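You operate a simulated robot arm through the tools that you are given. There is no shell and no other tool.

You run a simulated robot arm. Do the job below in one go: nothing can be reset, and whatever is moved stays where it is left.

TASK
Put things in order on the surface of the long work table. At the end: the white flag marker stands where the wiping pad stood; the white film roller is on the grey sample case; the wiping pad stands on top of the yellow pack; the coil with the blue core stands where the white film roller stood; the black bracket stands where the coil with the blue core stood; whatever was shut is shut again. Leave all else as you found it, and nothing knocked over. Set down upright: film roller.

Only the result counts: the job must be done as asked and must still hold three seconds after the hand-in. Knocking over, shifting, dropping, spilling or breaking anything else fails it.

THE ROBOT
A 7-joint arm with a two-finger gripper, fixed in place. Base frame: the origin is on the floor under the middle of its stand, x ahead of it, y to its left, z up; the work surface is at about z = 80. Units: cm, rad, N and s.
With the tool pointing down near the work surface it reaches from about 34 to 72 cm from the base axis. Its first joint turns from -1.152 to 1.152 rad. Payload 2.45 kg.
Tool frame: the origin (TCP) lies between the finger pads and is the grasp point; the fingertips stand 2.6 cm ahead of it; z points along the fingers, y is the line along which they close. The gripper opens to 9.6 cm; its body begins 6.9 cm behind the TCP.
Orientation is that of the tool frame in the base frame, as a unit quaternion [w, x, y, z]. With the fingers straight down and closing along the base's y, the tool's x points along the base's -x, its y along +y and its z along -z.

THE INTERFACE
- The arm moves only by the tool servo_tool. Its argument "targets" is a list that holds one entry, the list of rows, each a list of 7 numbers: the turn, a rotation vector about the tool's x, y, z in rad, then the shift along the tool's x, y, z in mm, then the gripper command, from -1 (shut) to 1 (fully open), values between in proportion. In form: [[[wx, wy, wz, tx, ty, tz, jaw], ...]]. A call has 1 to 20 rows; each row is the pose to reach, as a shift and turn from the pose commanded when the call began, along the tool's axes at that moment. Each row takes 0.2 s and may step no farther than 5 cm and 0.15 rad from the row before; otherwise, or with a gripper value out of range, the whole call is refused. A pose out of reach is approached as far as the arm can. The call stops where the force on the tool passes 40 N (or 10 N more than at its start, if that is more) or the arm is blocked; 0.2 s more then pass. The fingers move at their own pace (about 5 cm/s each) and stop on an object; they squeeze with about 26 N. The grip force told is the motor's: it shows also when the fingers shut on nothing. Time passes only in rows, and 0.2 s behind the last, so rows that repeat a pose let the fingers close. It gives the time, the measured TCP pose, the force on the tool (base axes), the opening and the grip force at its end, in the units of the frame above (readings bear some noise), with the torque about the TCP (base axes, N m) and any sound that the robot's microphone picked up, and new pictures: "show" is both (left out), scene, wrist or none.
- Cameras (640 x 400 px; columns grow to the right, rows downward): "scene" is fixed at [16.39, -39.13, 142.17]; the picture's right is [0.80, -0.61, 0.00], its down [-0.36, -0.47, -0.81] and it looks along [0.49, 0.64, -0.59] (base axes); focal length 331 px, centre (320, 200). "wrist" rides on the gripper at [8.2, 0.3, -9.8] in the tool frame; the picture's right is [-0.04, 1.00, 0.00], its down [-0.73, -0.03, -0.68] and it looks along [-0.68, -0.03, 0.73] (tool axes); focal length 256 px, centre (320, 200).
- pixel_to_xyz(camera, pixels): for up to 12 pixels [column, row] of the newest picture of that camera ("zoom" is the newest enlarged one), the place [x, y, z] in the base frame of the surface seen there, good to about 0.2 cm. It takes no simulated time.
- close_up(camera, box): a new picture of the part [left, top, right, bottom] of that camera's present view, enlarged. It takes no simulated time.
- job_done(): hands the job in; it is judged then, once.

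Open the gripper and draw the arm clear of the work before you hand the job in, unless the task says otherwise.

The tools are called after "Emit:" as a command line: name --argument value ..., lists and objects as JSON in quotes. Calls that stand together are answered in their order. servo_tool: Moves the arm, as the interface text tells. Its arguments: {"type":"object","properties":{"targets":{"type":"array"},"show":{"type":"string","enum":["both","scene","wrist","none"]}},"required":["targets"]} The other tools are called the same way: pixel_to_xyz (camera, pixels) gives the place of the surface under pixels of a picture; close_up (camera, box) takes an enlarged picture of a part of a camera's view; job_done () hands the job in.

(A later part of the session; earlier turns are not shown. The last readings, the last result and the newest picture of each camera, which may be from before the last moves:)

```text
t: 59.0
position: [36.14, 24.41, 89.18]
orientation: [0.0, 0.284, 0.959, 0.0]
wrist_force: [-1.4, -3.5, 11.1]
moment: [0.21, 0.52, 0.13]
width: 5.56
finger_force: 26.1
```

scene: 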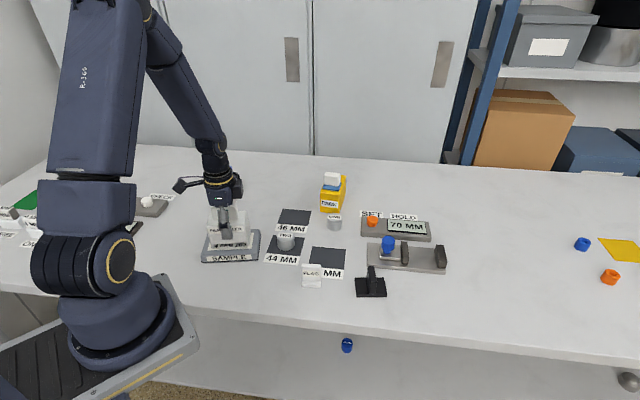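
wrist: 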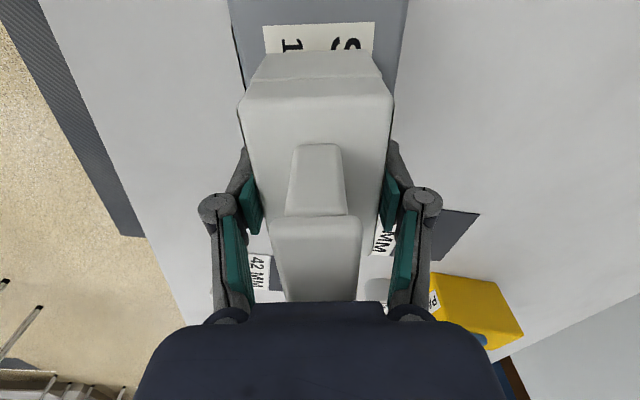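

The roller touches down (11 N). I ease off, open the jaws fully, and rise straight up.

Emit:
servo_tool --targets '[[[0, 0, 0, 0, 0, -0.6, -1], [0, 0, 0, 0, 0, -0.6, 0.6], [0, 0, 0, 0, 0, -0.6, 1], [0, 0, 0, 0, 0, -0.6, 1], [0, 0, 0, 0, 0, -0.6, 1], [0, 0, 0, 0, 0, -0.6, 1], [0, 0, 0, 0, 0, -15, 1], [0, 0, 0, 0, 0, -40, 1], [0, 0, 0, 0, 0, -80, 1], [0, 0, 0, 0, 0, -120, 1], [0, 0, 0, 0, 0, -140, 1], [0, 0, 0, 0, 0, -140, 1]]]'

Emit:
close_up --camera "scene" --box '[182, 180, 282, 280]'

```text
t: 61.6
position: [36.15, 24.2, 103.3]
orientation: [0.0, 0.283, 0.959, -0.001]
wrist_force: [-0.3, -0.2, -0.3]
moment: [0.0, -0.01, 0.03]
width: 9.59
finger_force: 0.0
```

scene: 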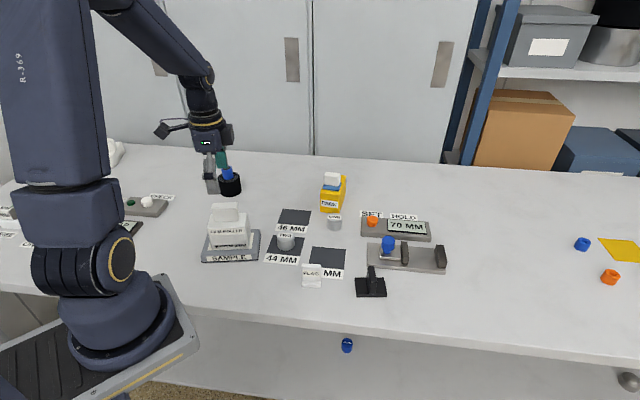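
wrist: 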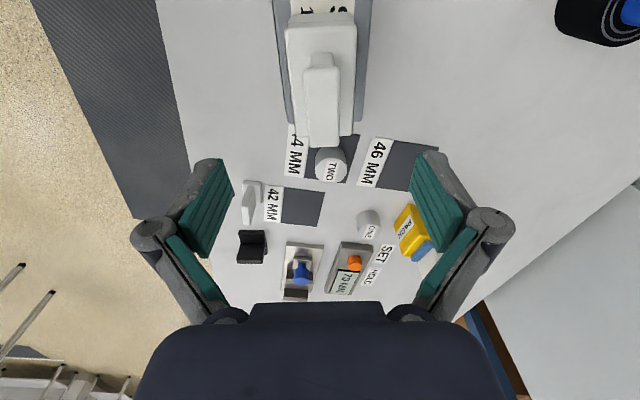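

```text
4.00 times, centred on (232, 230) of scene
```

zoom: 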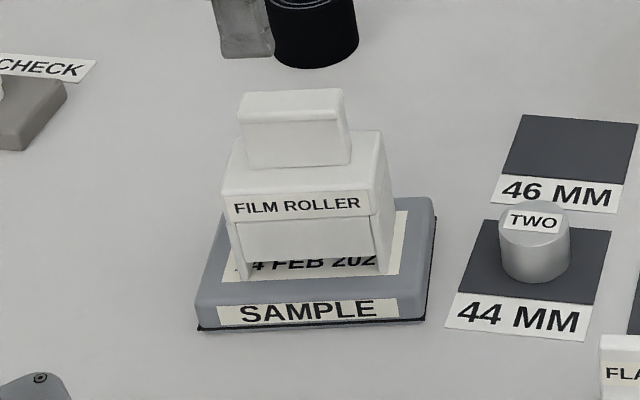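

The roller stands upright on the case. Next I move above the coil near (47.8,50.2), turning the jaws to close along y.

Emit:
servo_tool --targets '[[[0, 0, -0.072, 5.6, 34.8, 0, 1], [0, 0, -0.144, 11.2, 69.6, 0, 1], [0, 0, -0.215, 16.8, 104.4, 0, 1], [0, 0, -0.287, 22.4, 139.2, 0, 1], [0, 0, -0.359, 28, 173.9, 0, 1], [0, 0, -0.431, 33.6, 208.7, 0, 1], [0, 0, -0.502, 39.2, 243.5, 0, 1], [0, 0, -0.574, 44.8, 278.3, 0, 1], [0, 0, -0.574, 44.8, 278.3, 0, 1]]]'

Emit:
close_up --camera "wrist" --box '[260, 10, 380, 130]'

```text
t: 63.6
position: [46.97, 49.5, 102.72]
orientation: [-0.001, 0.001, 1.0, -0.001]
wrist_force: [-0.4, -0.4, -0.5]
moment: [0.0, 0.01, 0.01]
width: 9.61
finger_force: 0.1
out of reach, approached as far as the arm can: row 8, 9
```

scene: 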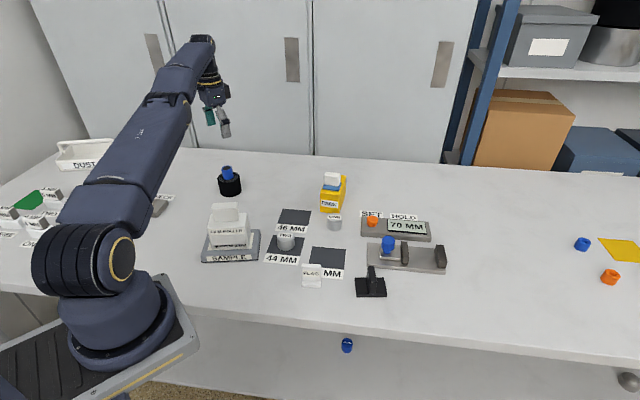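
wrist: 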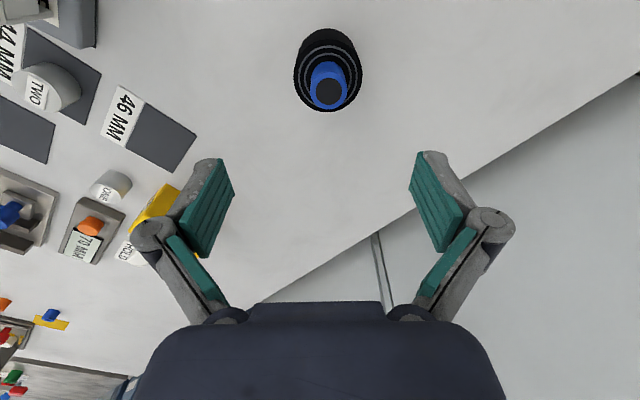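

```text
3.33 times, centred on (320, 70) of wrist
```

zoom: 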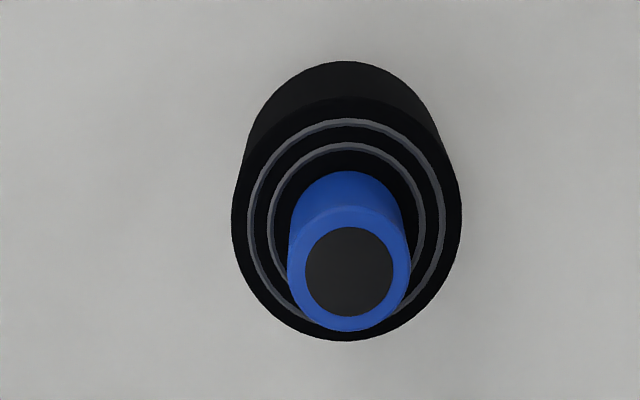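

The arm is again near full stretch at this height, so I'll go lower next. First I measure the coil in the zoom: core top centre (350,272), rim left (235,225), right (460,215), and near rim (345,62).

Emit:
pixel_to_xyz --camera "zoom" --pixels '[[350, 272], [305, 272], [393, 272], [350, 230], [350, 312], [236, 220], [458, 215], [345, 335], [347, 120], [345, 66], [265, 160], [430, 160]]'

```text
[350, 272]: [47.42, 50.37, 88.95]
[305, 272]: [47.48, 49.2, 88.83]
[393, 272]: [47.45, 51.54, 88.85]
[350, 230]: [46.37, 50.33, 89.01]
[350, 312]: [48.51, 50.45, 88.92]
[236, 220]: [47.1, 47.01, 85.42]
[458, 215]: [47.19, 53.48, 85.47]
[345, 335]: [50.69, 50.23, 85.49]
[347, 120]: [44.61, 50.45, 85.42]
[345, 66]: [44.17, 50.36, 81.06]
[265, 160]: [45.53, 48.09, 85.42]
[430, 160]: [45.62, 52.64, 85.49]
```

The coil's centre is (47.45,50.3), radius 3.3, top 85.45; the core (radius 1.55) reaches 88.95. I lower in place to z≈96 to bring the arm out of full stretch.

Emit:
servo_tool --targets '[[[0, 0, 0, 0, 0, 15, 1], [0, 0, 0, 0, 0, 30, 1], [0, 0, 0, 0, 0, 48, 1], [0, 0, 0, 0, 0, 65, 1], [0, 0, 0, 0, 0, 65, 1]]]'

Emit:
close_up --camera "scene" --box '[170, 100, 290, 220]'

```text
t: 64.8
position: [47.48, 49.87, 96.55]
orientation: [-0.001, 0.001, 1.0, -0.002]
wrist_force: [0.6, 0.1, -0.1]
moment: [-0.01, 0.02, 0.03]
width: 9.59
finger_force: 0.1
out of reach, approached as far as the arm can: row 3, 4, 5
```

scene: 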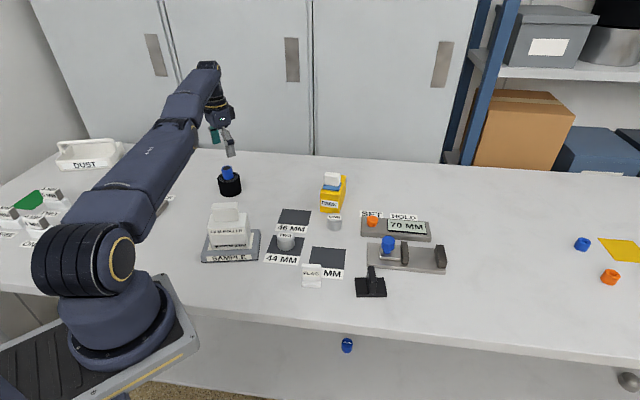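
wrist: 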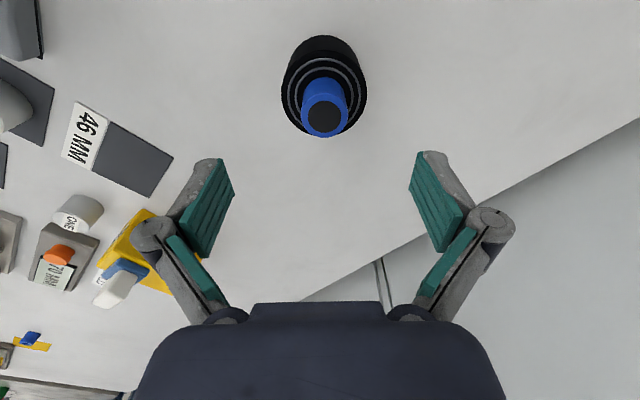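

```text
3.33 times, centred on (230, 160) of scene
```

zoom: 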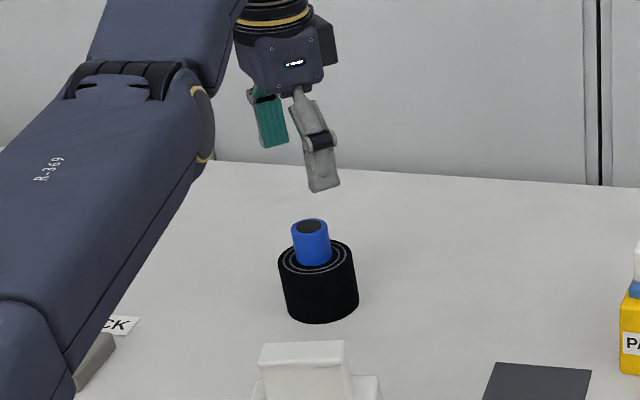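

The arm still stays straight and drifts outward as it drops. I check the geometry of the arm via points on shoulder, elbow and wrist.

Emit:
pixel_to_xyz --camera "scene" --pixels '[[65, 255], [125, 258], [100, 225], [130, 190], [160, 150], [185, 125], [200, 135], [195, 100], [205, 70], [220, 85], [215, 105], [150, 195]]'

```text
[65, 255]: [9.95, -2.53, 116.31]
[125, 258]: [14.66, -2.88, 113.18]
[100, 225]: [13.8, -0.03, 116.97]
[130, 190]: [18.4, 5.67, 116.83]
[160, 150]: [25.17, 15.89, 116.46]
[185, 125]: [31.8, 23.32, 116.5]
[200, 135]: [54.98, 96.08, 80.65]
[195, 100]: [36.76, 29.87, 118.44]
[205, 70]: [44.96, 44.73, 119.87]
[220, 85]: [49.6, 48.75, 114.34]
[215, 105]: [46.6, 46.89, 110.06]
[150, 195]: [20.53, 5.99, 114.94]
```

The elbow has swung sideways and is straight. I swing tangentially to the free area near (56,40), then lower there and pull inward, away from the coil, so that the arm bends again.

Emit:
servo_tool --targets '[[[0, 0, 0, -28, -33, 0, 1], [0, 0, 0, -57, -66, 0, 1], [0, 0, 0, -85, -99, 0, 1], [0, 0, 0, -85, -99, 20, 1], [0, 0, 0, -85, -99, 45, 1], [0, 0, 0, -85, -99, 70, 1], [0, 0, 0, -85, -99, 90, 1], [0, 0, 0, -65, -112, 90, 1], [0, 0, 0, -40, -128, 90, 1], [0, 0, 0, -40, -128, 90, 1]]]'

```text
t: 67.0
position: [56.62, 41.87, 87.4]
orientation: [0.0, 0.001, 1.0, 0.0]
wrist_force: [-0.3, -0.2, 0.9]
moment: [0.03, 0.0, 0.01]
width: 9.62
finger_force: 0.1
out of reach, approached as far as the arm can: row 1, 2, 3, 4, 5, 6, 7, 8, 9, 10
```

scene: 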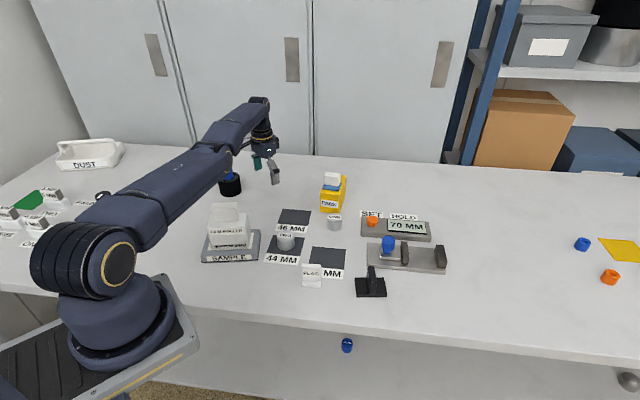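
wrist: 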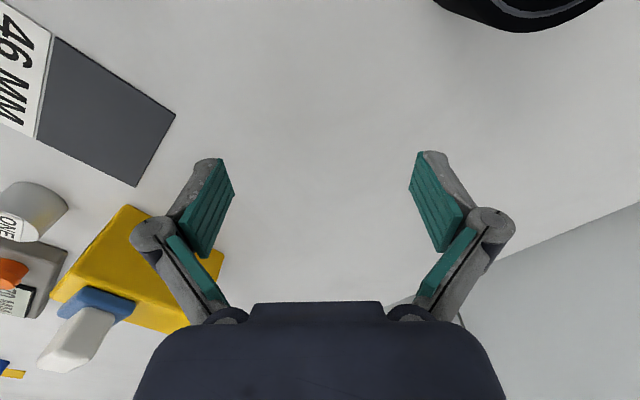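

Still straight at (56.6,41.9,87.4). I lower a bit more to z≈84.2 over bare table and then pull inward.

Emit:
servo_tool --targets '[[[0, 0, 0, 0, 0, 10, 1], [0, 0, 0, 0, 0, 22, 1], [0, 0, 0, 0, 0, 32, 1], [0, 0, 0, 16, -12, 32, 1], [0, 0, 0, 32, -24, 32, 1], [0, 0, 0, 48, -36, 32, 1], [0, 0, 0, 64, -48, 32, 1], [0, 0, 0, 64, -48, 32, 1]]]'

```text
t: 68.8
position: [55.78, 42.23, 83.35]
orientation: [-0.001, 0.002, 1.0, -0.001]
wrist_force: [-1.2, -0.2, 1.1]
moment: [0.0, -0.01, 0.0]
width: 9.62
finger_force: 0.0
out of reach, approached as far as the arm can: row 4, 5, 6, 7, 8
```

scene: 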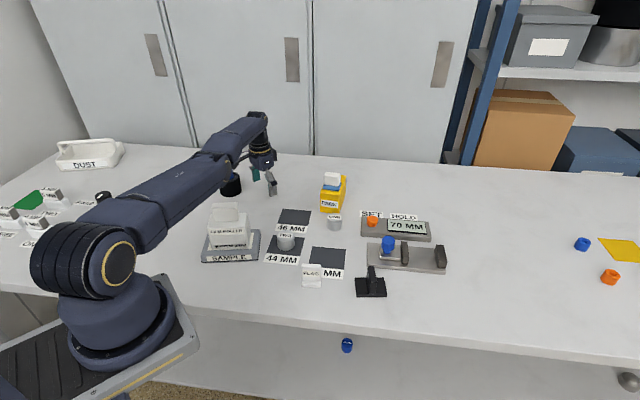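
wrist: 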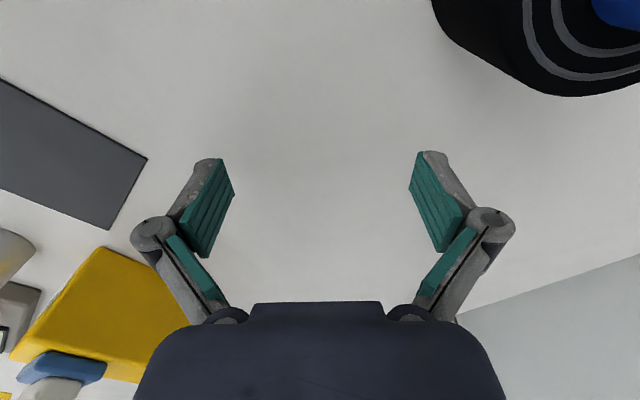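

The inward pull is refused again, which suggests a joint at its limit rather than distance. I raise slightly and turn the tool's yaw back toward the earlier orientation while pulling inward.

Emit:
servo_tool --targets '[[[0, 0, 0.08, 0, 0, -10, 1], [0, 0, 0.16, 0, 0, -20, 1], [0, 0, 0.24, 8, -6, -30, 1], [0, 0, 0.32, 16, -12, -30, 1], [0, 0, 0.4, 28, -20, -30, 1], [0, 0, 0.48, 40, -29, -30, 1], [0, 0, 0.57, 58, -42, -30, 1], [0, 0, 0.57, 58, -42, -30, 1]]]'

```text
t: 70.6
position: [54.01, 44.47, 86.37]
orientation: [0.0, 0.283, 0.959, -0.001]
wrist_force: [0.0, 0.1, -0.1]
moment: [0.01, 0.03, 0.02]
width: 9.61
finger_force: 0.0
out of reach, approached as far as the arm can: row 3, 4, 5, 6, 7, 8
```

scene: 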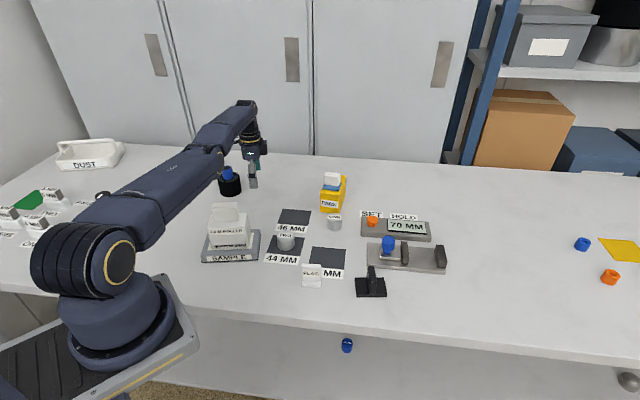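
wrist: 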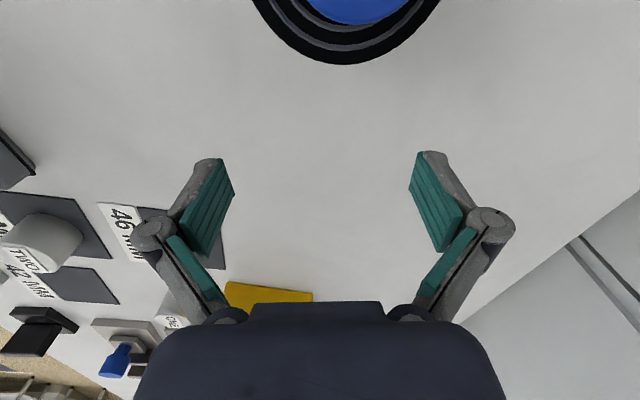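

The arm drifted left instead of coming in. I take a closer look at the arm's posture before any further move.

Emit:
close_up --camera "scene" --box '[20, 80, 280, 380]'

Emit:
pixel_to_xyz --camera "scene" --pixels '[[118, 262], [95, 262], [60, 230], [140, 190], [150, 215], [205, 170], [190, 150], [215, 135], [240, 105], [250, 120], [253, 150], [40, 265]]'

```text
1.33 times, centred on (150, 230) of scene
```

zoom: 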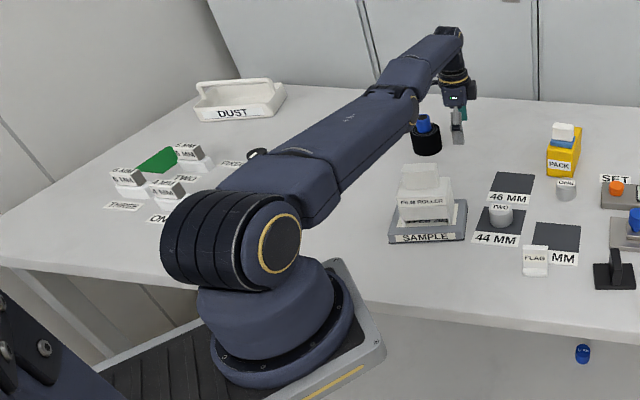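

```text
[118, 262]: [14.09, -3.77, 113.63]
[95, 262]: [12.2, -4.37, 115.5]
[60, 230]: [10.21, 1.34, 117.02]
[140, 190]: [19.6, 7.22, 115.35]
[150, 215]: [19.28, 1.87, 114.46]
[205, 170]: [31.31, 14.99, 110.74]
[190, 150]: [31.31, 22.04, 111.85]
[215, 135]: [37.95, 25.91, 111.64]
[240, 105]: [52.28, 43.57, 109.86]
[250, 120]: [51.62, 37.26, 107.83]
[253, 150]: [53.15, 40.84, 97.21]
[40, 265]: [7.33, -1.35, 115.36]
```

The surface points suggest the elbow has gone slightly past straight, so it must pass back through straight: I swing away from the coil to about (59,37), then command outward and downward together, and only then inward.

Emit:
servo_tool --targets '[[[0, 0, 0, -28, -10.8, -3, 1], [0, 0, 0, -56, -21.5, -7, 1], [0, 0, 0, -83.9, -32.3, -10, 1], [0, 0, 0, -95, -10, 0, 1], [0, 0, 0, -101, 3.8, 8, 1], [0, 0, 0, -101, 3.8, 16, 1], [0, 0, 0, -101, 3.8, 25, 1], [0, 0, 0, -101, 3.8, 25, 1]]]'

```text
t: 72.4
position: [60.21, 37.31, 84.23]
orientation: [0.0, 0.282, 0.959, 0.0]
wrist_force: [-0.4, 0.3, 0.4]
moment: [-0.02, 0.02, -0.05]
width: 9.6
finger_force: 0.1
out of reach, approached as far as the arm can: row 1, 2, 3, 4, 5, 6, 7, 8
```

scene: 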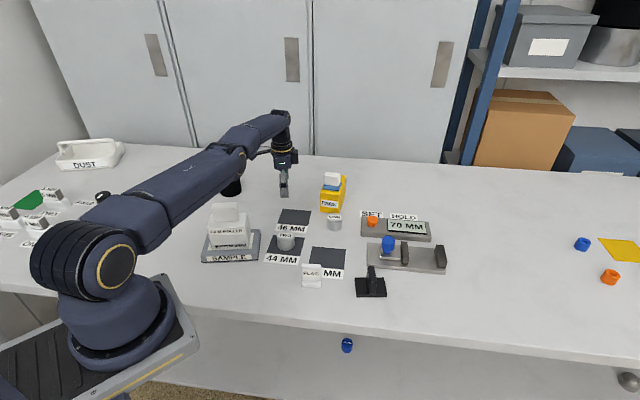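
wrist: 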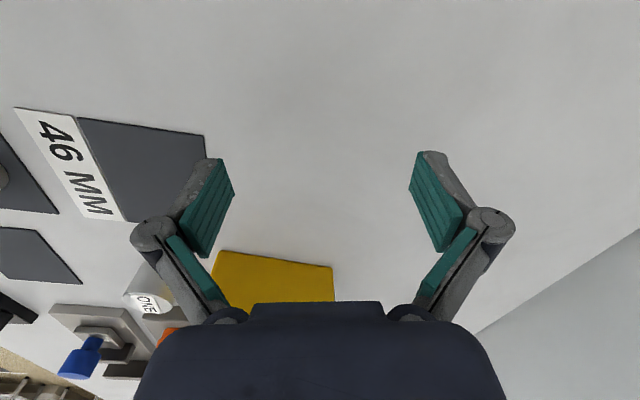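

Now at (60.2,37.3,84.2). I pull inward 6 cm at this height.

Emit:
servo_tool --targets '[[[0, 0, 0, 6.4, -13.5, 0, 1], [0, 0, 0, 12.9, -27.1, 0, 1], [0, 0, 0, 19.3, -40.7, 0, 1], [0, 0, 0, 25.8, -54.2, 0, 1], [0, 0, 0, 25.8, -54.2, 0, 1]]]'

```text
t: 73.6
position: [59.85, 37.58, 83.97]
orientation: [0.0, 0.282, 0.959, -0.001]
wrist_force: [-0.2, -0.3, -1.0]
moment: [-0.01, -0.02, 0.0]
width: 9.59
finger_force: 0.0
out of reach, approached as far as the arm can: row 1, 2, 3, 4, 5
```

scene: 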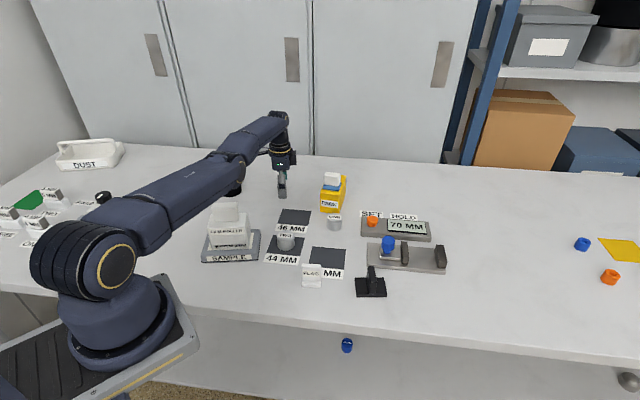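
wrist: 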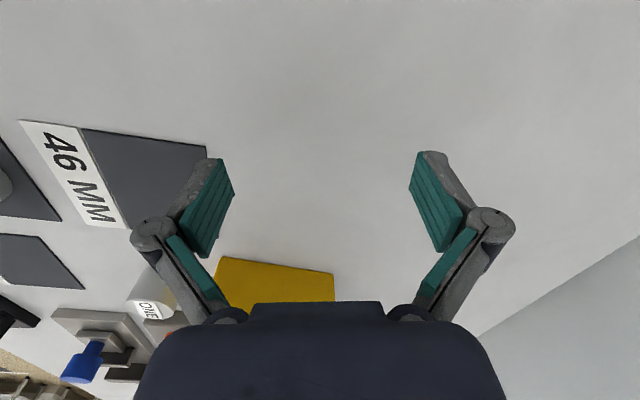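

Still refused. I zoom on the elbow and forearm to see exactly how it is bent.

Emit:
close_up --camera "scene" --box '[100, 90, 310, 220]'

Emit:
close_up --camera "scene" --box '[20, 200, 180, 340]'

```text
3.05 times, centred on (205, 155) of scene
```

zoom: 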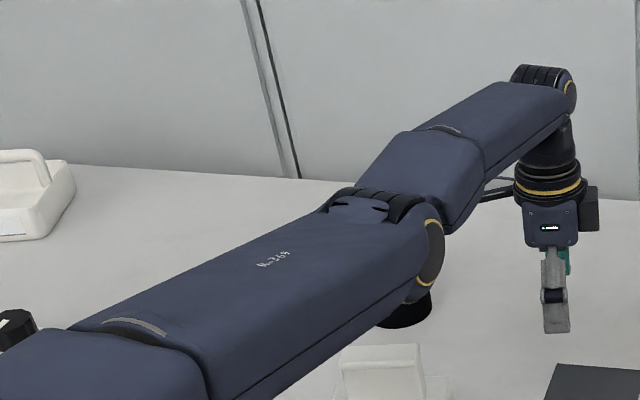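

```text
2.86 times, centred on (100, 270) of scene
```

zoom: 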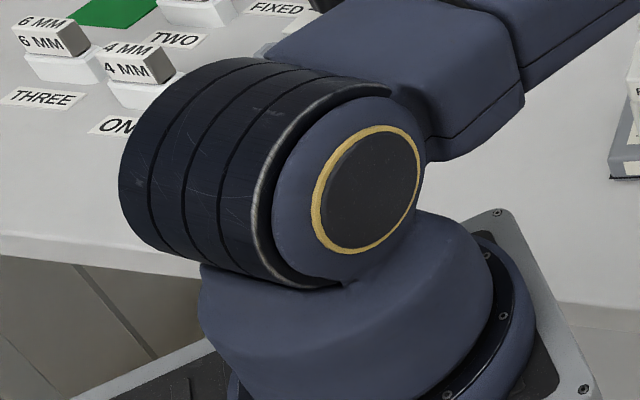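

I query points along the tops of the upper arm and forearm in the scene picture to find their slopes.

Emit:
pixel_to_xyz --camera "scene" --pixels '[[150, 190], [165, 183], [180, 174], [195, 165], [210, 158], [232, 142], [240, 138], [250, 131], [260, 124], [270, 119], [280, 117], [279, 145]]'

```text
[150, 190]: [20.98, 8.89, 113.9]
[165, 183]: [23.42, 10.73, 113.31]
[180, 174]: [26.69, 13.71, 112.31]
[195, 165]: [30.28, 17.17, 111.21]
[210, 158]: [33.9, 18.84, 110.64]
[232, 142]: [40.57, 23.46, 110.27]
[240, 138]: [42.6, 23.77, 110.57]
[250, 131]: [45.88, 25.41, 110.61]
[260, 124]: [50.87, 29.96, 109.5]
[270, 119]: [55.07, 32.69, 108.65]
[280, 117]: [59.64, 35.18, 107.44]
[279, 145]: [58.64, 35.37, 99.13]
```

The elbow's bend plane seems to have rotated sideways (headings 42° against 35°). I'll lift to z≈99, clear of everything, and sweep right along a chord with a shorter radius, which should bend the elbow again.

Emit:
servo_tool --targets '[[[0, 0, 0, 0, 0, -35, 1], [0, 0, 0, 0, 0, -75, 1], [0, 0, 0, 0, 0, -115, 1], [0, 0, 0, 0, 0, -150, 1], [0, 0, 0, -29.1, -31.9, -150, 1], [0, 0, 0, -58.2, -63.9, -150, 1], [0, 0, 0, -87.3, -95.8, -150, 1], [0, 0, 0, -116.4, -127.8, -150, 1], [0, 0, 0, -145.5, -159.7, -150, 1], [0, 0, 0, -174.5, -191.6, -150, 1], [0, 0, 0, -203.6, -223.6, -150, 1], [0, 0, 0, -232.7, -255.5, -150, 1], [0, 0, 0, -261.8, -287.5, -150, 1], [0, 0, 0, -290.9, -319.4, -150, 1], [0, 0, 0, -290.9, -319.4, -150, 1]]]'

```text
t: 76.8
position: [72.09, -5.85, 99.82]
orientation: [-0.001, 0.283, 0.959, 0.0]
wrist_force: [0.1, 0.6, 0.2]
moment: [0.01, 0.02, -0.02]
width: 9.59
finger_force: 0.1
out of reach, approached as far as the arm can: row 1, 2, 3, 5, 6, 7, 8, 9, 10, 11, 12, 13, 14, 15
```

scene: 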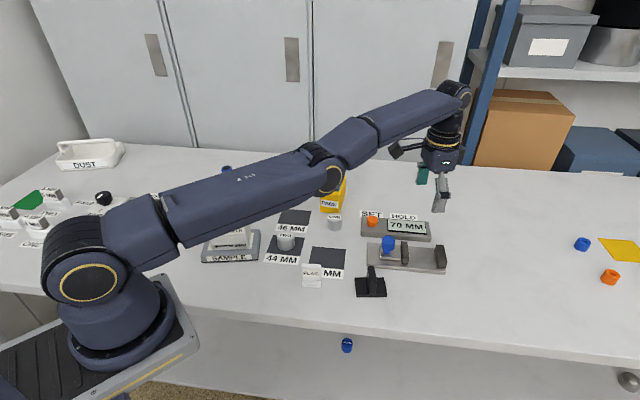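
wrist: 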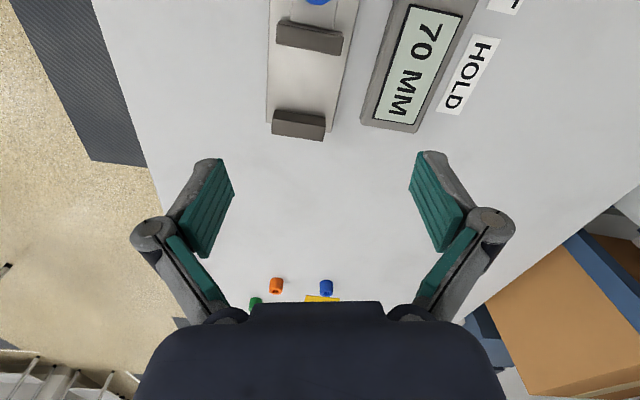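

Still straight, at azimuth -5°. I repeat the sequence that freed it before: move to the empty table near (67,-29), lower while commanding outward, then pull inward.

Emit:
servo_tool --targets '[[[0, 0, 0, -13.1, -37.5, 4.7, 1], [0, 0, 0, -26.3, -74.9, 9.3, 1], [0, 0, 0, -39.4, -112.4, 14, 1], [0, 0, 0, -52.5, -149.8, 18.7, 1], [0, 0, 0, -65.7, -187.3, 23.3, 1], [0, 0, 0, -78.8, -224.7, 28, 1], [0, 0, 0, -86, -225, 54, 1], [0, 0, 0, -93, -225, 80, 1], [0, 0, 0, -100, -225.4, 106, 1], [0, 0, 0, -106.8, -225.7, 133, 1], [0, 0, 0, -106.8, -225.7, 133, 1], [0, 0, 0, -87, -229, 133, 1], [0, 0, 0, -67, -232, 133, 1], [0, 0, 0, -47.5, -235, 133, 1], [0, 0, 0, -27.9, -238, 133, 1], [0, 0, 0, -27.9, -238, 133, 1]]]'

```text
t: 80.2
position: [61.63, -27.13, 86.32]
orientation: [0.0, 0.283, 0.959, 0.0]
wrist_force: [0.2, 0.2, 0.2]
moment: [-0.02, 0.0, 0.0]
width: 9.59
finger_force: 0.0
out of reach, approached as far as the arm can: row 1, 2, 3, 4, 6, 7, 8, 9, 10, 11, 12
```

scene: 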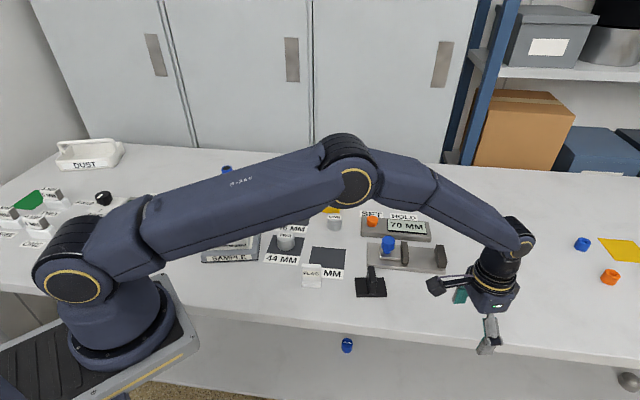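
wrist: 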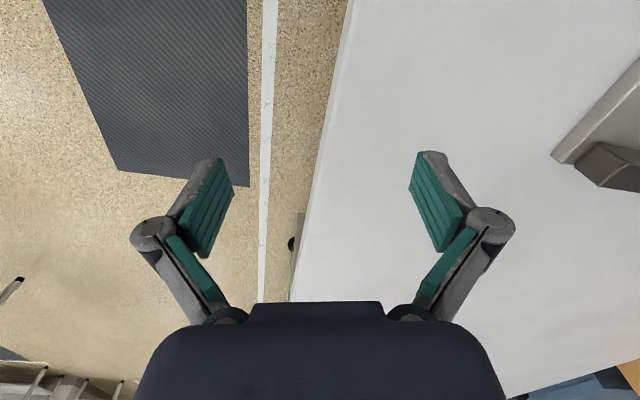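

The arm is bent properly again at (61.6,-27.1,86.3). I now travel on an arc of 60 cm radius at z=100 round to the coil's azimuth, turning with it, so it stays well bent.

Emit:
servo_tool --targets '[[[0, 0, 0, 18.1, -3, -34.2, 1], [0, 0, 0, 36.1, -6, -68.4, 1], [0, 0, 0, 54.2, -9, -102.6, 1], [0, 0, 0, 72.4, -12, -137, 1], [0, 0, -0.0768, 81.4, 33.1, -137, 1], [0, 0, -0.1536, 93.8, 77.5, -137, 1], [0, 0, -0.2304, 109.6, 120.7, -137, 1], [0, 0, -0.3072, 128.8, 162.6, -137, 1], [0, 0, -0.384, 151.1, 203, -137, 1], [0, 0, -0.4608, 176.3, 241.4, -137, 1], [0, 0, -0.5376, 204.5, 277.9, -137, 1], [0, 0, -0.6144, 235.4, 312.1, -137, 1], [0, 0, -0.6912, 268.9, 343.8, -137, 1], [0, 0, -0.768, 304.6, 372.9, -137, 1], [0, 0, -0.8448, 342.5, 399.1, -137, 1], [0, 0, -0.9216, 382.2, 422.3, -137, 1], [0, 0, -0.9984, 423.7, 442.4, -137, 1], [0, 0, -1.0752, 466.5, 459.3, -137, 1], [0, 0, -1.152, 510.5, 472.8, -137, 1], [0, 0, -1.2288, 555.5, 483, -137, 1]]]'

```text
t: 84.4
position: [41.32, 43.75, 100.26]
orientation: [0.0, -0.323, 0.946, 0.0]
wrist_force: [0.5, 0.0, -1.4]
moment: [-0.04, 0.0, 0.0]
width: 9.59
finger_force: 0.1
```

scene: 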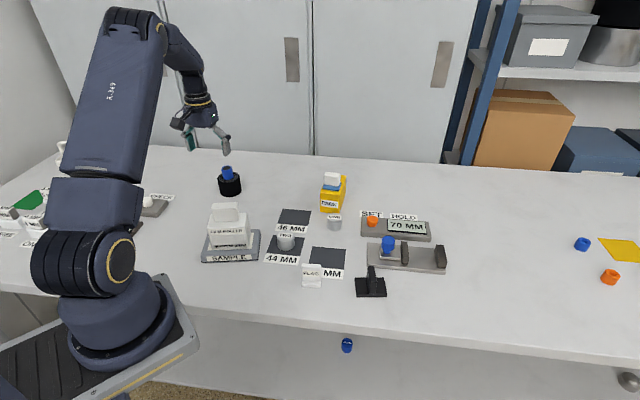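
wrist: 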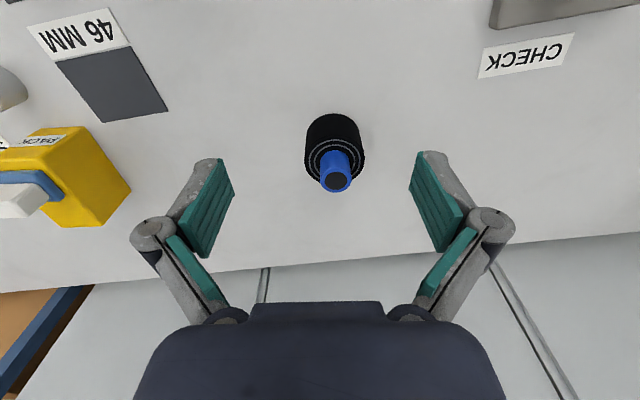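

The arm is well bent at (41.3,43.8,100.3), and the coil is seen at (335,150). I extend out and down to z≈94 directly above the coil.

Emit:
servo_tool --targets '[[[0, 0, 0, -22.1, 3.6, 15.6, 1], [0, 0, 0, -44.3, 7.2, 31.3, 1], [0, 0, 0, -66.4, 10.8, 47, 1], [0, 0, 0, -88.6, 14.3, 62.6, 1], [0, 0, 0, -88.6, 14.3, 62.6, 1]]]'

Emit:
close_up --camera "wrist" --box '[240, 30, 400, 190]'

```text
t: 85.6
position: [47.37, 50.31, 93.92]
orientation: [0.0, -0.322, 0.947, 0.0]
wrist_force: [0.1, -0.1, -0.1]
moment: [-0.01, -0.01, 0.01]
width: 9.6
finger_force: 0.0
```

scene: 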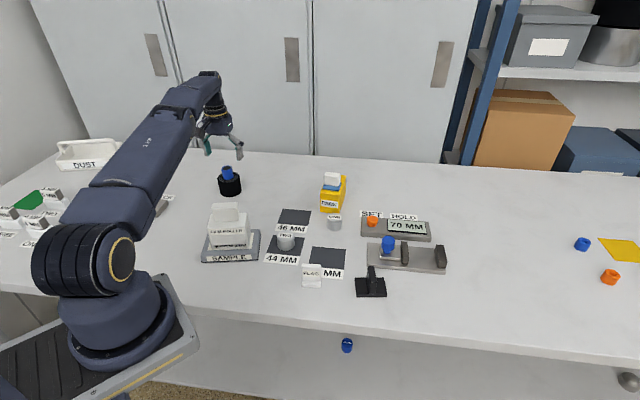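
wrist: 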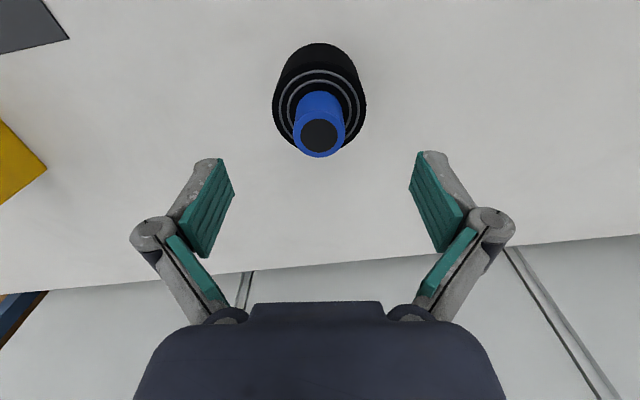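

```text
2.50 times, centred on (320, 110) of wrist
```

zoom: 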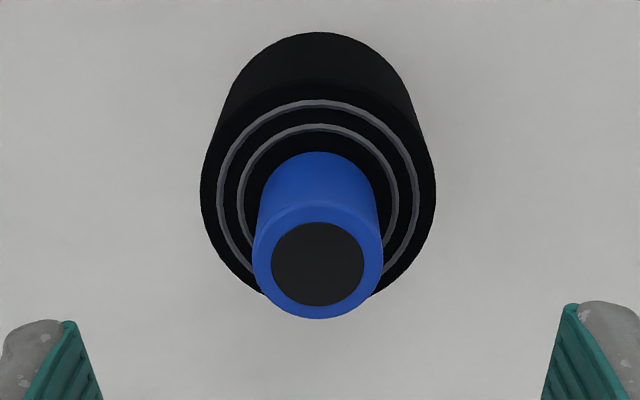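

Reached exactly, and the coil is centred (column 320). I check the core and rim positions once more from here.

Emit:
pixel_to_xyz --camera "zoom" --pixels '[[318, 265], [275, 265], [362, 265], [318, 225], [318, 302], [205, 190], [432, 190], [318, 100], [220, 110], [410, 110]]'

```text
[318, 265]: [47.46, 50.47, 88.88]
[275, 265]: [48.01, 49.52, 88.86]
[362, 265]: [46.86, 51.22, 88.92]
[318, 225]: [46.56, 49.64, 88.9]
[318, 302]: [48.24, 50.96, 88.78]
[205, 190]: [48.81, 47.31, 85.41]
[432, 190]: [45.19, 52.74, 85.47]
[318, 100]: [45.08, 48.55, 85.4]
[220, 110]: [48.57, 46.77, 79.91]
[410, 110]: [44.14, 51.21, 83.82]
```

The centre is (47.44,50.4), so the jaws are within a millimetre. I go down onto the blue core (tips just above the coil's top) and close.

Emit:
servo_tool --targets '[[[0, 0, 0, -1, 0, 15, 0.4], [0, 0, 0, -1, 0, 32, 0.4], [0, 0, 0, -1, 0, 46, 0.4], [0, 0, 0, -1, 0, 54, 0.4], [0, 0, 0, -1, 0, 56.5, 0.4], [0, 0, 0, -1, 0, 56.5, -1], [0, 0, 0, -1, 0, 56.5, -1], [0, 0, 0, -1, 0, 56.5, -1], [0, 0, 0, -1, 0, 56.5, -1], [0, 0, 0, -1, 0, 56.5, -1], [0, 0, 0, -1, 0, 56.5, -1]]]'

Emit:
close_up --camera "wrist" --box '[220, 60, 420, 260]'

```text
t: 88.0
position: [47.41, 50.28, 88.34]
orientation: [0.001, -0.322, 0.947, -0.001]
wrist_force: [1.4, -1.6, 0.4]
moment: [-0.06, -0.09, 0.03]
width: 3.28
finger_force: 26.0
```

scene: 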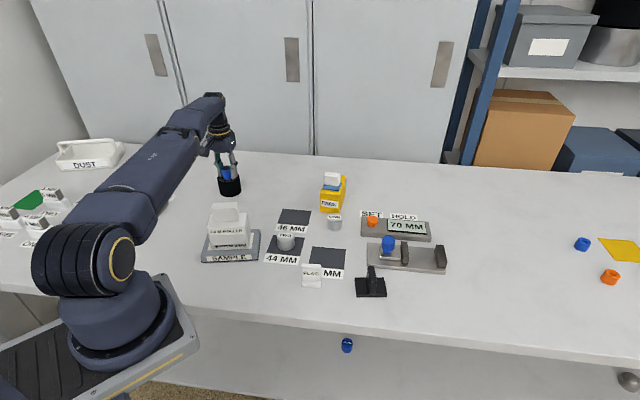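
wrist: 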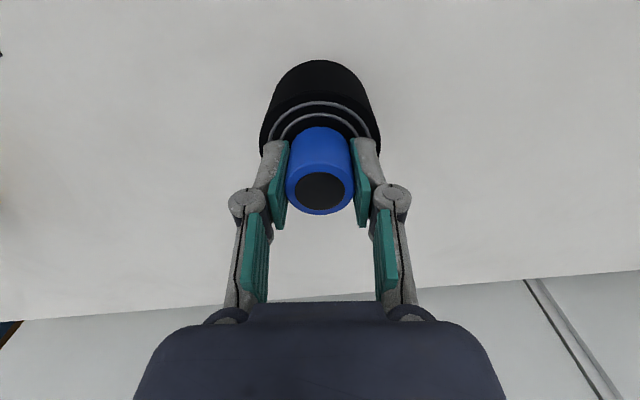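

```text
2.00 times, centred on (320, 160) of wrist
```

zoom: 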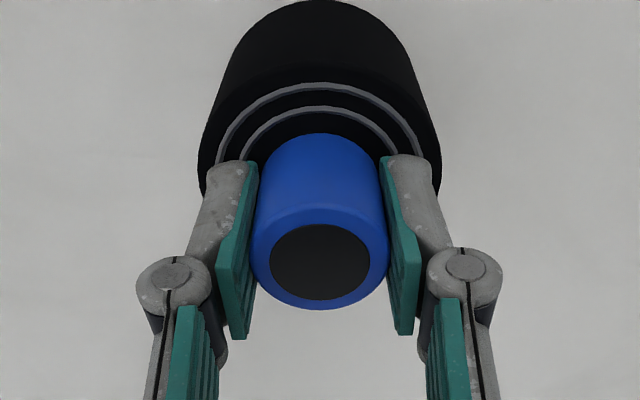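

The core is gripped at 3.28 cm. I lift slowly 1.5 cm to see whether the whole coil comes along.

Emit:
servo_tool --targets '[[[0, 0, 0, 0, 0, -1.5, -1], [0, 0, 0, 0, 0, -4, -1], [0, 0, 0, 0, 0, -7, -1], [0, 0, 0, 0, 0, -11, -1], [0, 0, 0, 0, 0, -15, -1], [0, 0, 0, 0, 0, -15, -1], [0, 0, 0, 0, 0, -15, -1]]]'

Emit:
close_up --camera "scene" --box '[190, 120, 270, 210]'

```text
t: 89.6
position: [47.37, 50.28, 89.75]
orientation: [0.001, -0.321, 0.947, 0.0]
wrist_force: [0.3, 0.0, -3.8]
moment: [0.0, -0.01, -0.02]
width: 3.28
finger_force: 25.8
```

scene: 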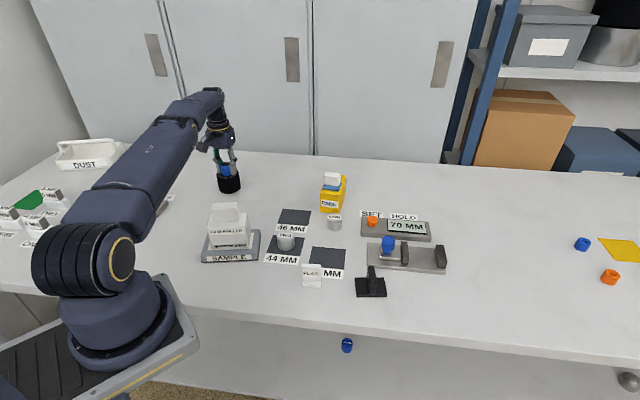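
wrist: 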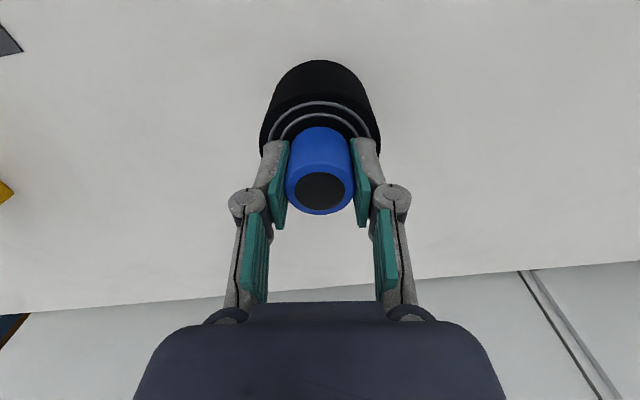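

```text
4.44 times, centred on (230, 165) of scene
```

zoom: 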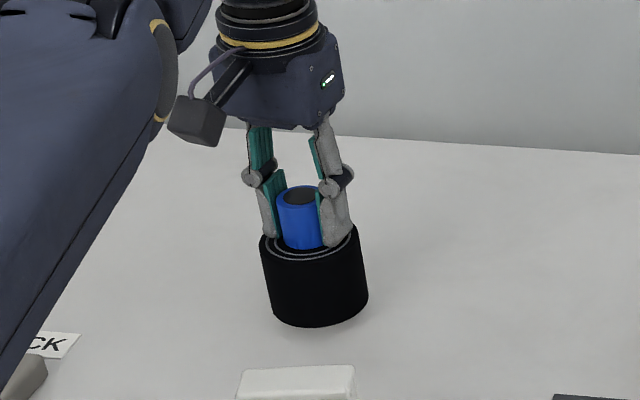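

The whole coil hangs level (load 3.8 N). I raise it a little more and carry it over bare table to the roller's old place at (54.4,34.5).

Emit:
servo_tool --targets '[[[0, 0, 0, 0, 0, -12, -1], [0, 0, 0, 0, 0, -32, -1], [0, 0, 0.018, 2.8, -11.8, -32, -1], [0, 0, 0.053, 8.5, -35.3, -32, -1], [0, 0, 0.09, 14.5, -60.5, -32, -1], [0, 0, 0.125, 20.1, -84, -32, -1], [0, 0, 0.16, 25.8, -107.5, -32, -1], [0, 0, 0.198, 31.8, -132.7, -32, -1], [0, 0, 0.233, 37.5, -156.2, -32, -1], [0, 0, 0.25, 40.3, -168, -32, -1], [0, 0, 0.25, 40.3, -168, -32, -1]]]'

Emit:
close_up --camera "scene" --box '[220, 130, 340, 250]'

```text
t: 92.0
position: [54.36, 34.43, 92.81]
orientation: [0.0, -0.201, 0.98, 0.0]
wrist_force: [-0.3, 0.4, -3.3]
moment: [0.02, -0.01, -0.02]
width: 3.24
finger_force: 26.3
```

scene: 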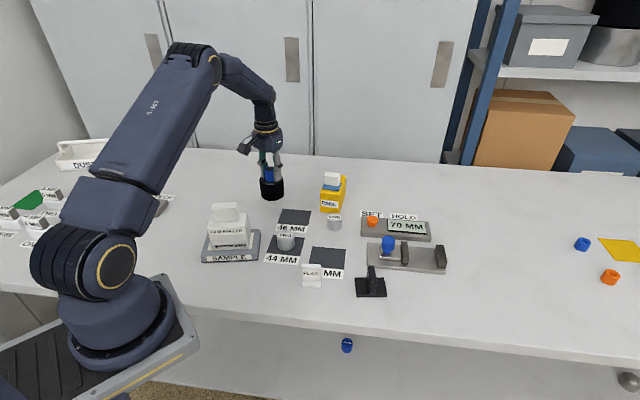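
wrist: 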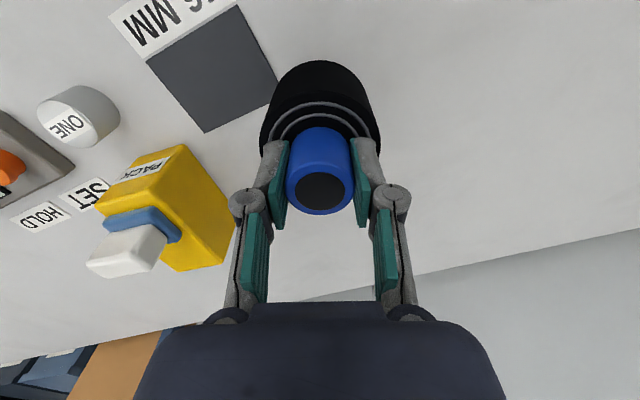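

```text
3.33 times, centred on (280, 190) of scene
```

zoom: 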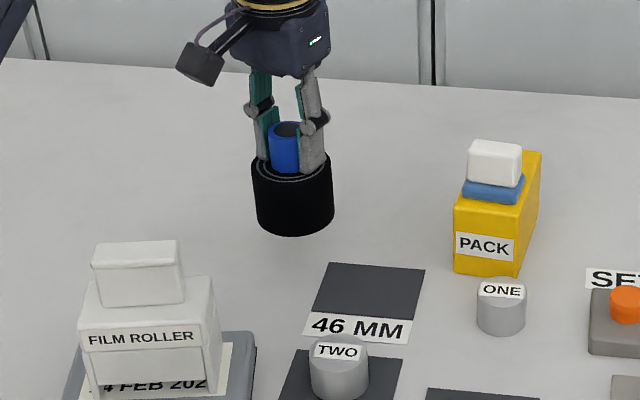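

The coil hangs at (54.4,34.4). I check how close the 46 MM card's corner (zoom 330,263) is to the coil's footprint.

Emit:
pixel_to_xyz --camera "zoom" --pixels '[[331, 264], [424, 271], [310, 315], [253, 220], [332, 215], [292, 236]]'

```text
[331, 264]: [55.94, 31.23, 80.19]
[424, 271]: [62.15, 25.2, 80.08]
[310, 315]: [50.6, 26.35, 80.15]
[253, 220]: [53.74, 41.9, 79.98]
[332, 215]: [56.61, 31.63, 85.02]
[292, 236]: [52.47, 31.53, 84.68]
```

The card's corner is 3.6 cm from the centre, so the coil (radius 3.3) clears it; I nudge 2 mm away and lower to about 3 mm above the table.

Emit:
servo_tool --targets '[[[0, 0, 0, 0, 1.8, 8, -1], [0, 0, 0, 0, 1.8, 20, -1], [0, 0, 0, 0, 1.8, 31, -1], [0, 0, 0, 0, 1.8, 38, -1], [0, 0, 0, 0, 1.8, 41, -1], [0, 0, 0, 0, 1.8, 41, -1]]]' --show "none"

```text
t: 93.4
position: [54.54, 34.87, 88.85]
orientation: [0.001, -0.202, 0.979, 0.0]
wrist_force: [-0.6, 0.0, -3.5]
moment: [0.0, 0.01, 0.03]
width: 3.24
finger_force: 25.8
```

Still hanging freely (-3.5 N). I lower in small steps to contact.

Emit:
servo_tool --targets '[[[0, 0, 0, 0, 0, 1.5, -1], [0, 0, 0, 0, 0, 3, -1], [0, 0, 0, 0, 0, 4, -1], [0, 0, 0, 0, 0, 4, -1]]]' --show "none"

```text
t: 94.4
position: [54.54, 34.87, 88.52]
orientation: [0.001, -0.202, 0.979, 0.0]
wrist_force: [0.0, 0.4, 5.4]
moment: [-0.13, -0.09, 0.01]
width: 3.24
finger_force: 26.2
```

The coil touches down (5.4 N). I open the jaws and rise straight up.

Emit:
servo_tool --targets '[[[0, 0, 0, 0, 0, -0.3, -1], [0, 0, 0, 0, 0, -0.3, 0.3], [0, 0, 0, 0, 0, -0.3, 0.3], [0, 0, 0, 0, 0, -0.3, 0.3], [0, 0, 0, 0, 0, -10, 0.3], [0, 0, 0, 0, 0, -30, 0.3], [0, 0, 0, 0, 0, -60, 0.3], [0, 0, 0, 0, 0, -95, 0.6], [0, 0, 0, 0, 0, -95, 0.6]]]'

Emit:
close_up --camera "scene" --box '[220, 130, 340, 250]'

```text
t: 96.4
position: [54.31, 34.66, 97.77]
orientation: [-0.001, -0.202, 0.979, 0.0]
wrist_force: [0.0, 0.2, -0.6]
moment: [0.02, 0.02, 0.04]
width: 7.69
finger_force: 0.2
```

scene: 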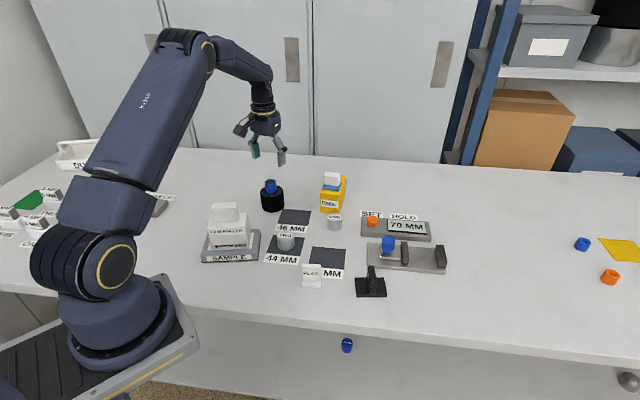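
wrist: 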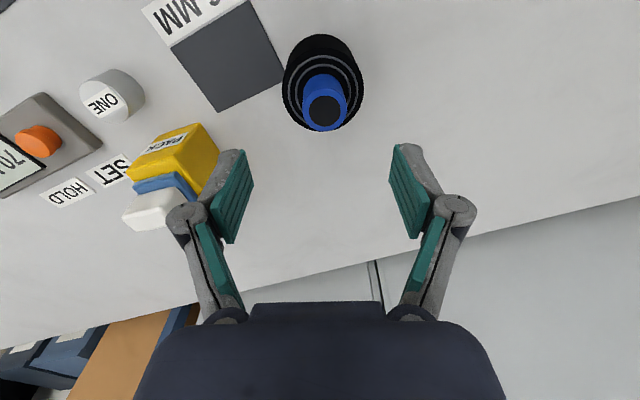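

```text
3.33 times, centred on (280, 190) of scene
```

zoom: 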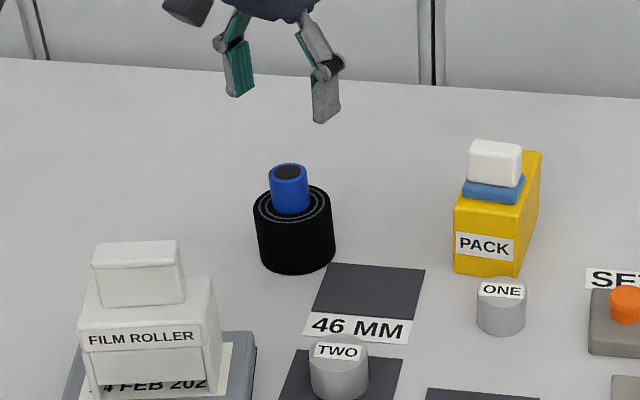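

The coil stands upright. I verify its position from the core's top and the rim in the wrist view.

Emit:
close_up --camera "wrist" --box '[260, 10, 400, 150]'

Emit:
pixel_to_xyz --camera "wrist" --pixels '[[325, 108], [312, 108], [338, 108], [285, 87], [362, 85], [320, 55], [284, 75], [300, 50]]'

```text
2.86 times, centred on (330, 80) of wrist
```

zoom: 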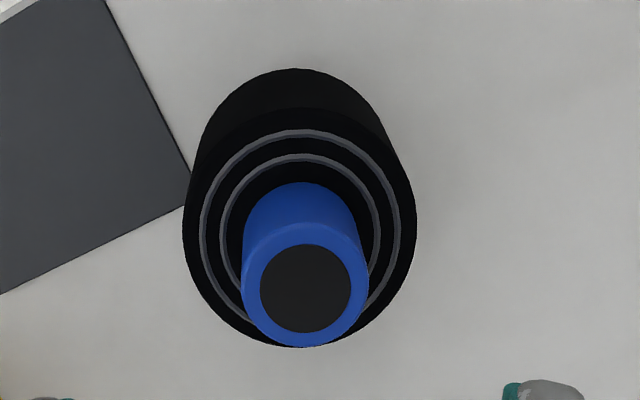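

```text
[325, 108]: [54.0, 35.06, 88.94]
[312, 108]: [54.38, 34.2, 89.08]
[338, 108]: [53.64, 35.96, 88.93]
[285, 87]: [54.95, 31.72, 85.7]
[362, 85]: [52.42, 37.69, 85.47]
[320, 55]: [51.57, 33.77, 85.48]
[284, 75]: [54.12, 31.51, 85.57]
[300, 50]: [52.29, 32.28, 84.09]
```

The coil's centre is about (54.1,34.8), on the roller's old place and clear of the card. Next is the bracket at (55.85,-6.6): I move above it and turn the jaws to close across its fin.

Emit:
servo_tool --targets '[[[0, 0, -0.0246, 14.9, -38.5, 0, 0.6], [0, 0, -0.0492, 29.8, -77, 0, 0.6], [0, 0, -0.0738, 44.7, -115.5, 0, 0.6], [0, 0, -0.0984, 59.6, -154, 0, 0.6], [0, 0, -0.123, 74.5, -192.5, 0, 0.6], [0, 0, -0.1476, 89.4, -231, 0, 0.6], [0, 0, -0.1722, 104.3, -269.5, 0, 0.6], [0, 0, -0.1968, 119.2, -308, 0, 0.6], [0, 0, -0.2214, 134.1, -346.5, 0, 0.6], [0, 0, -0.246, 149, -385, 0, 0.6], [0, 0, -0.246, 149, -385, 0, 0.6]]]'

Emit:
close_up --camera "wrist" --box '[260, 10, 380, 130]'

```text
t: 98.8
position: [55.87, -6.58, 97.96]
orientation: [0.0, -0.321, 0.947, 0.001]
wrist_force: [-0.6, -0.2, -0.3]
moment: [-0.02, -0.02, 0.03]
width: 7.7
finger_force: 0.0
```

scene: 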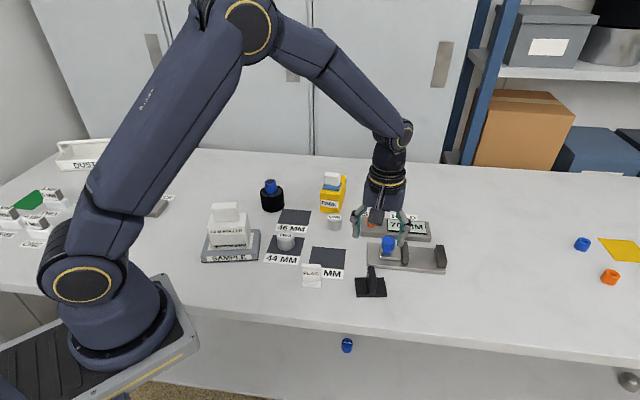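
wrist: 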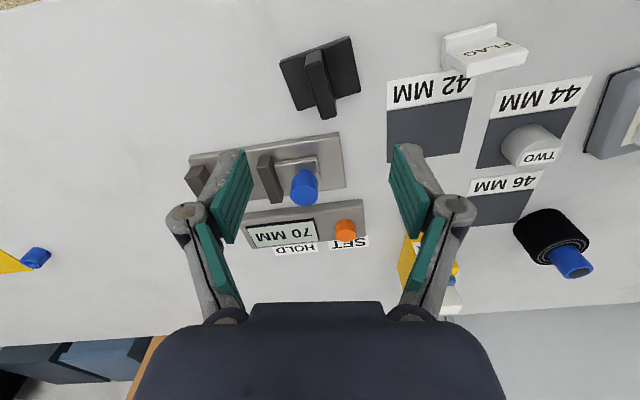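

```text
3.33 times, centred on (320, 70) of wrist
```

zoom: 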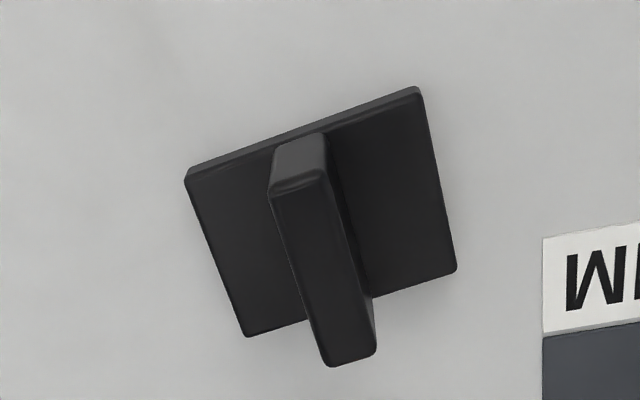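

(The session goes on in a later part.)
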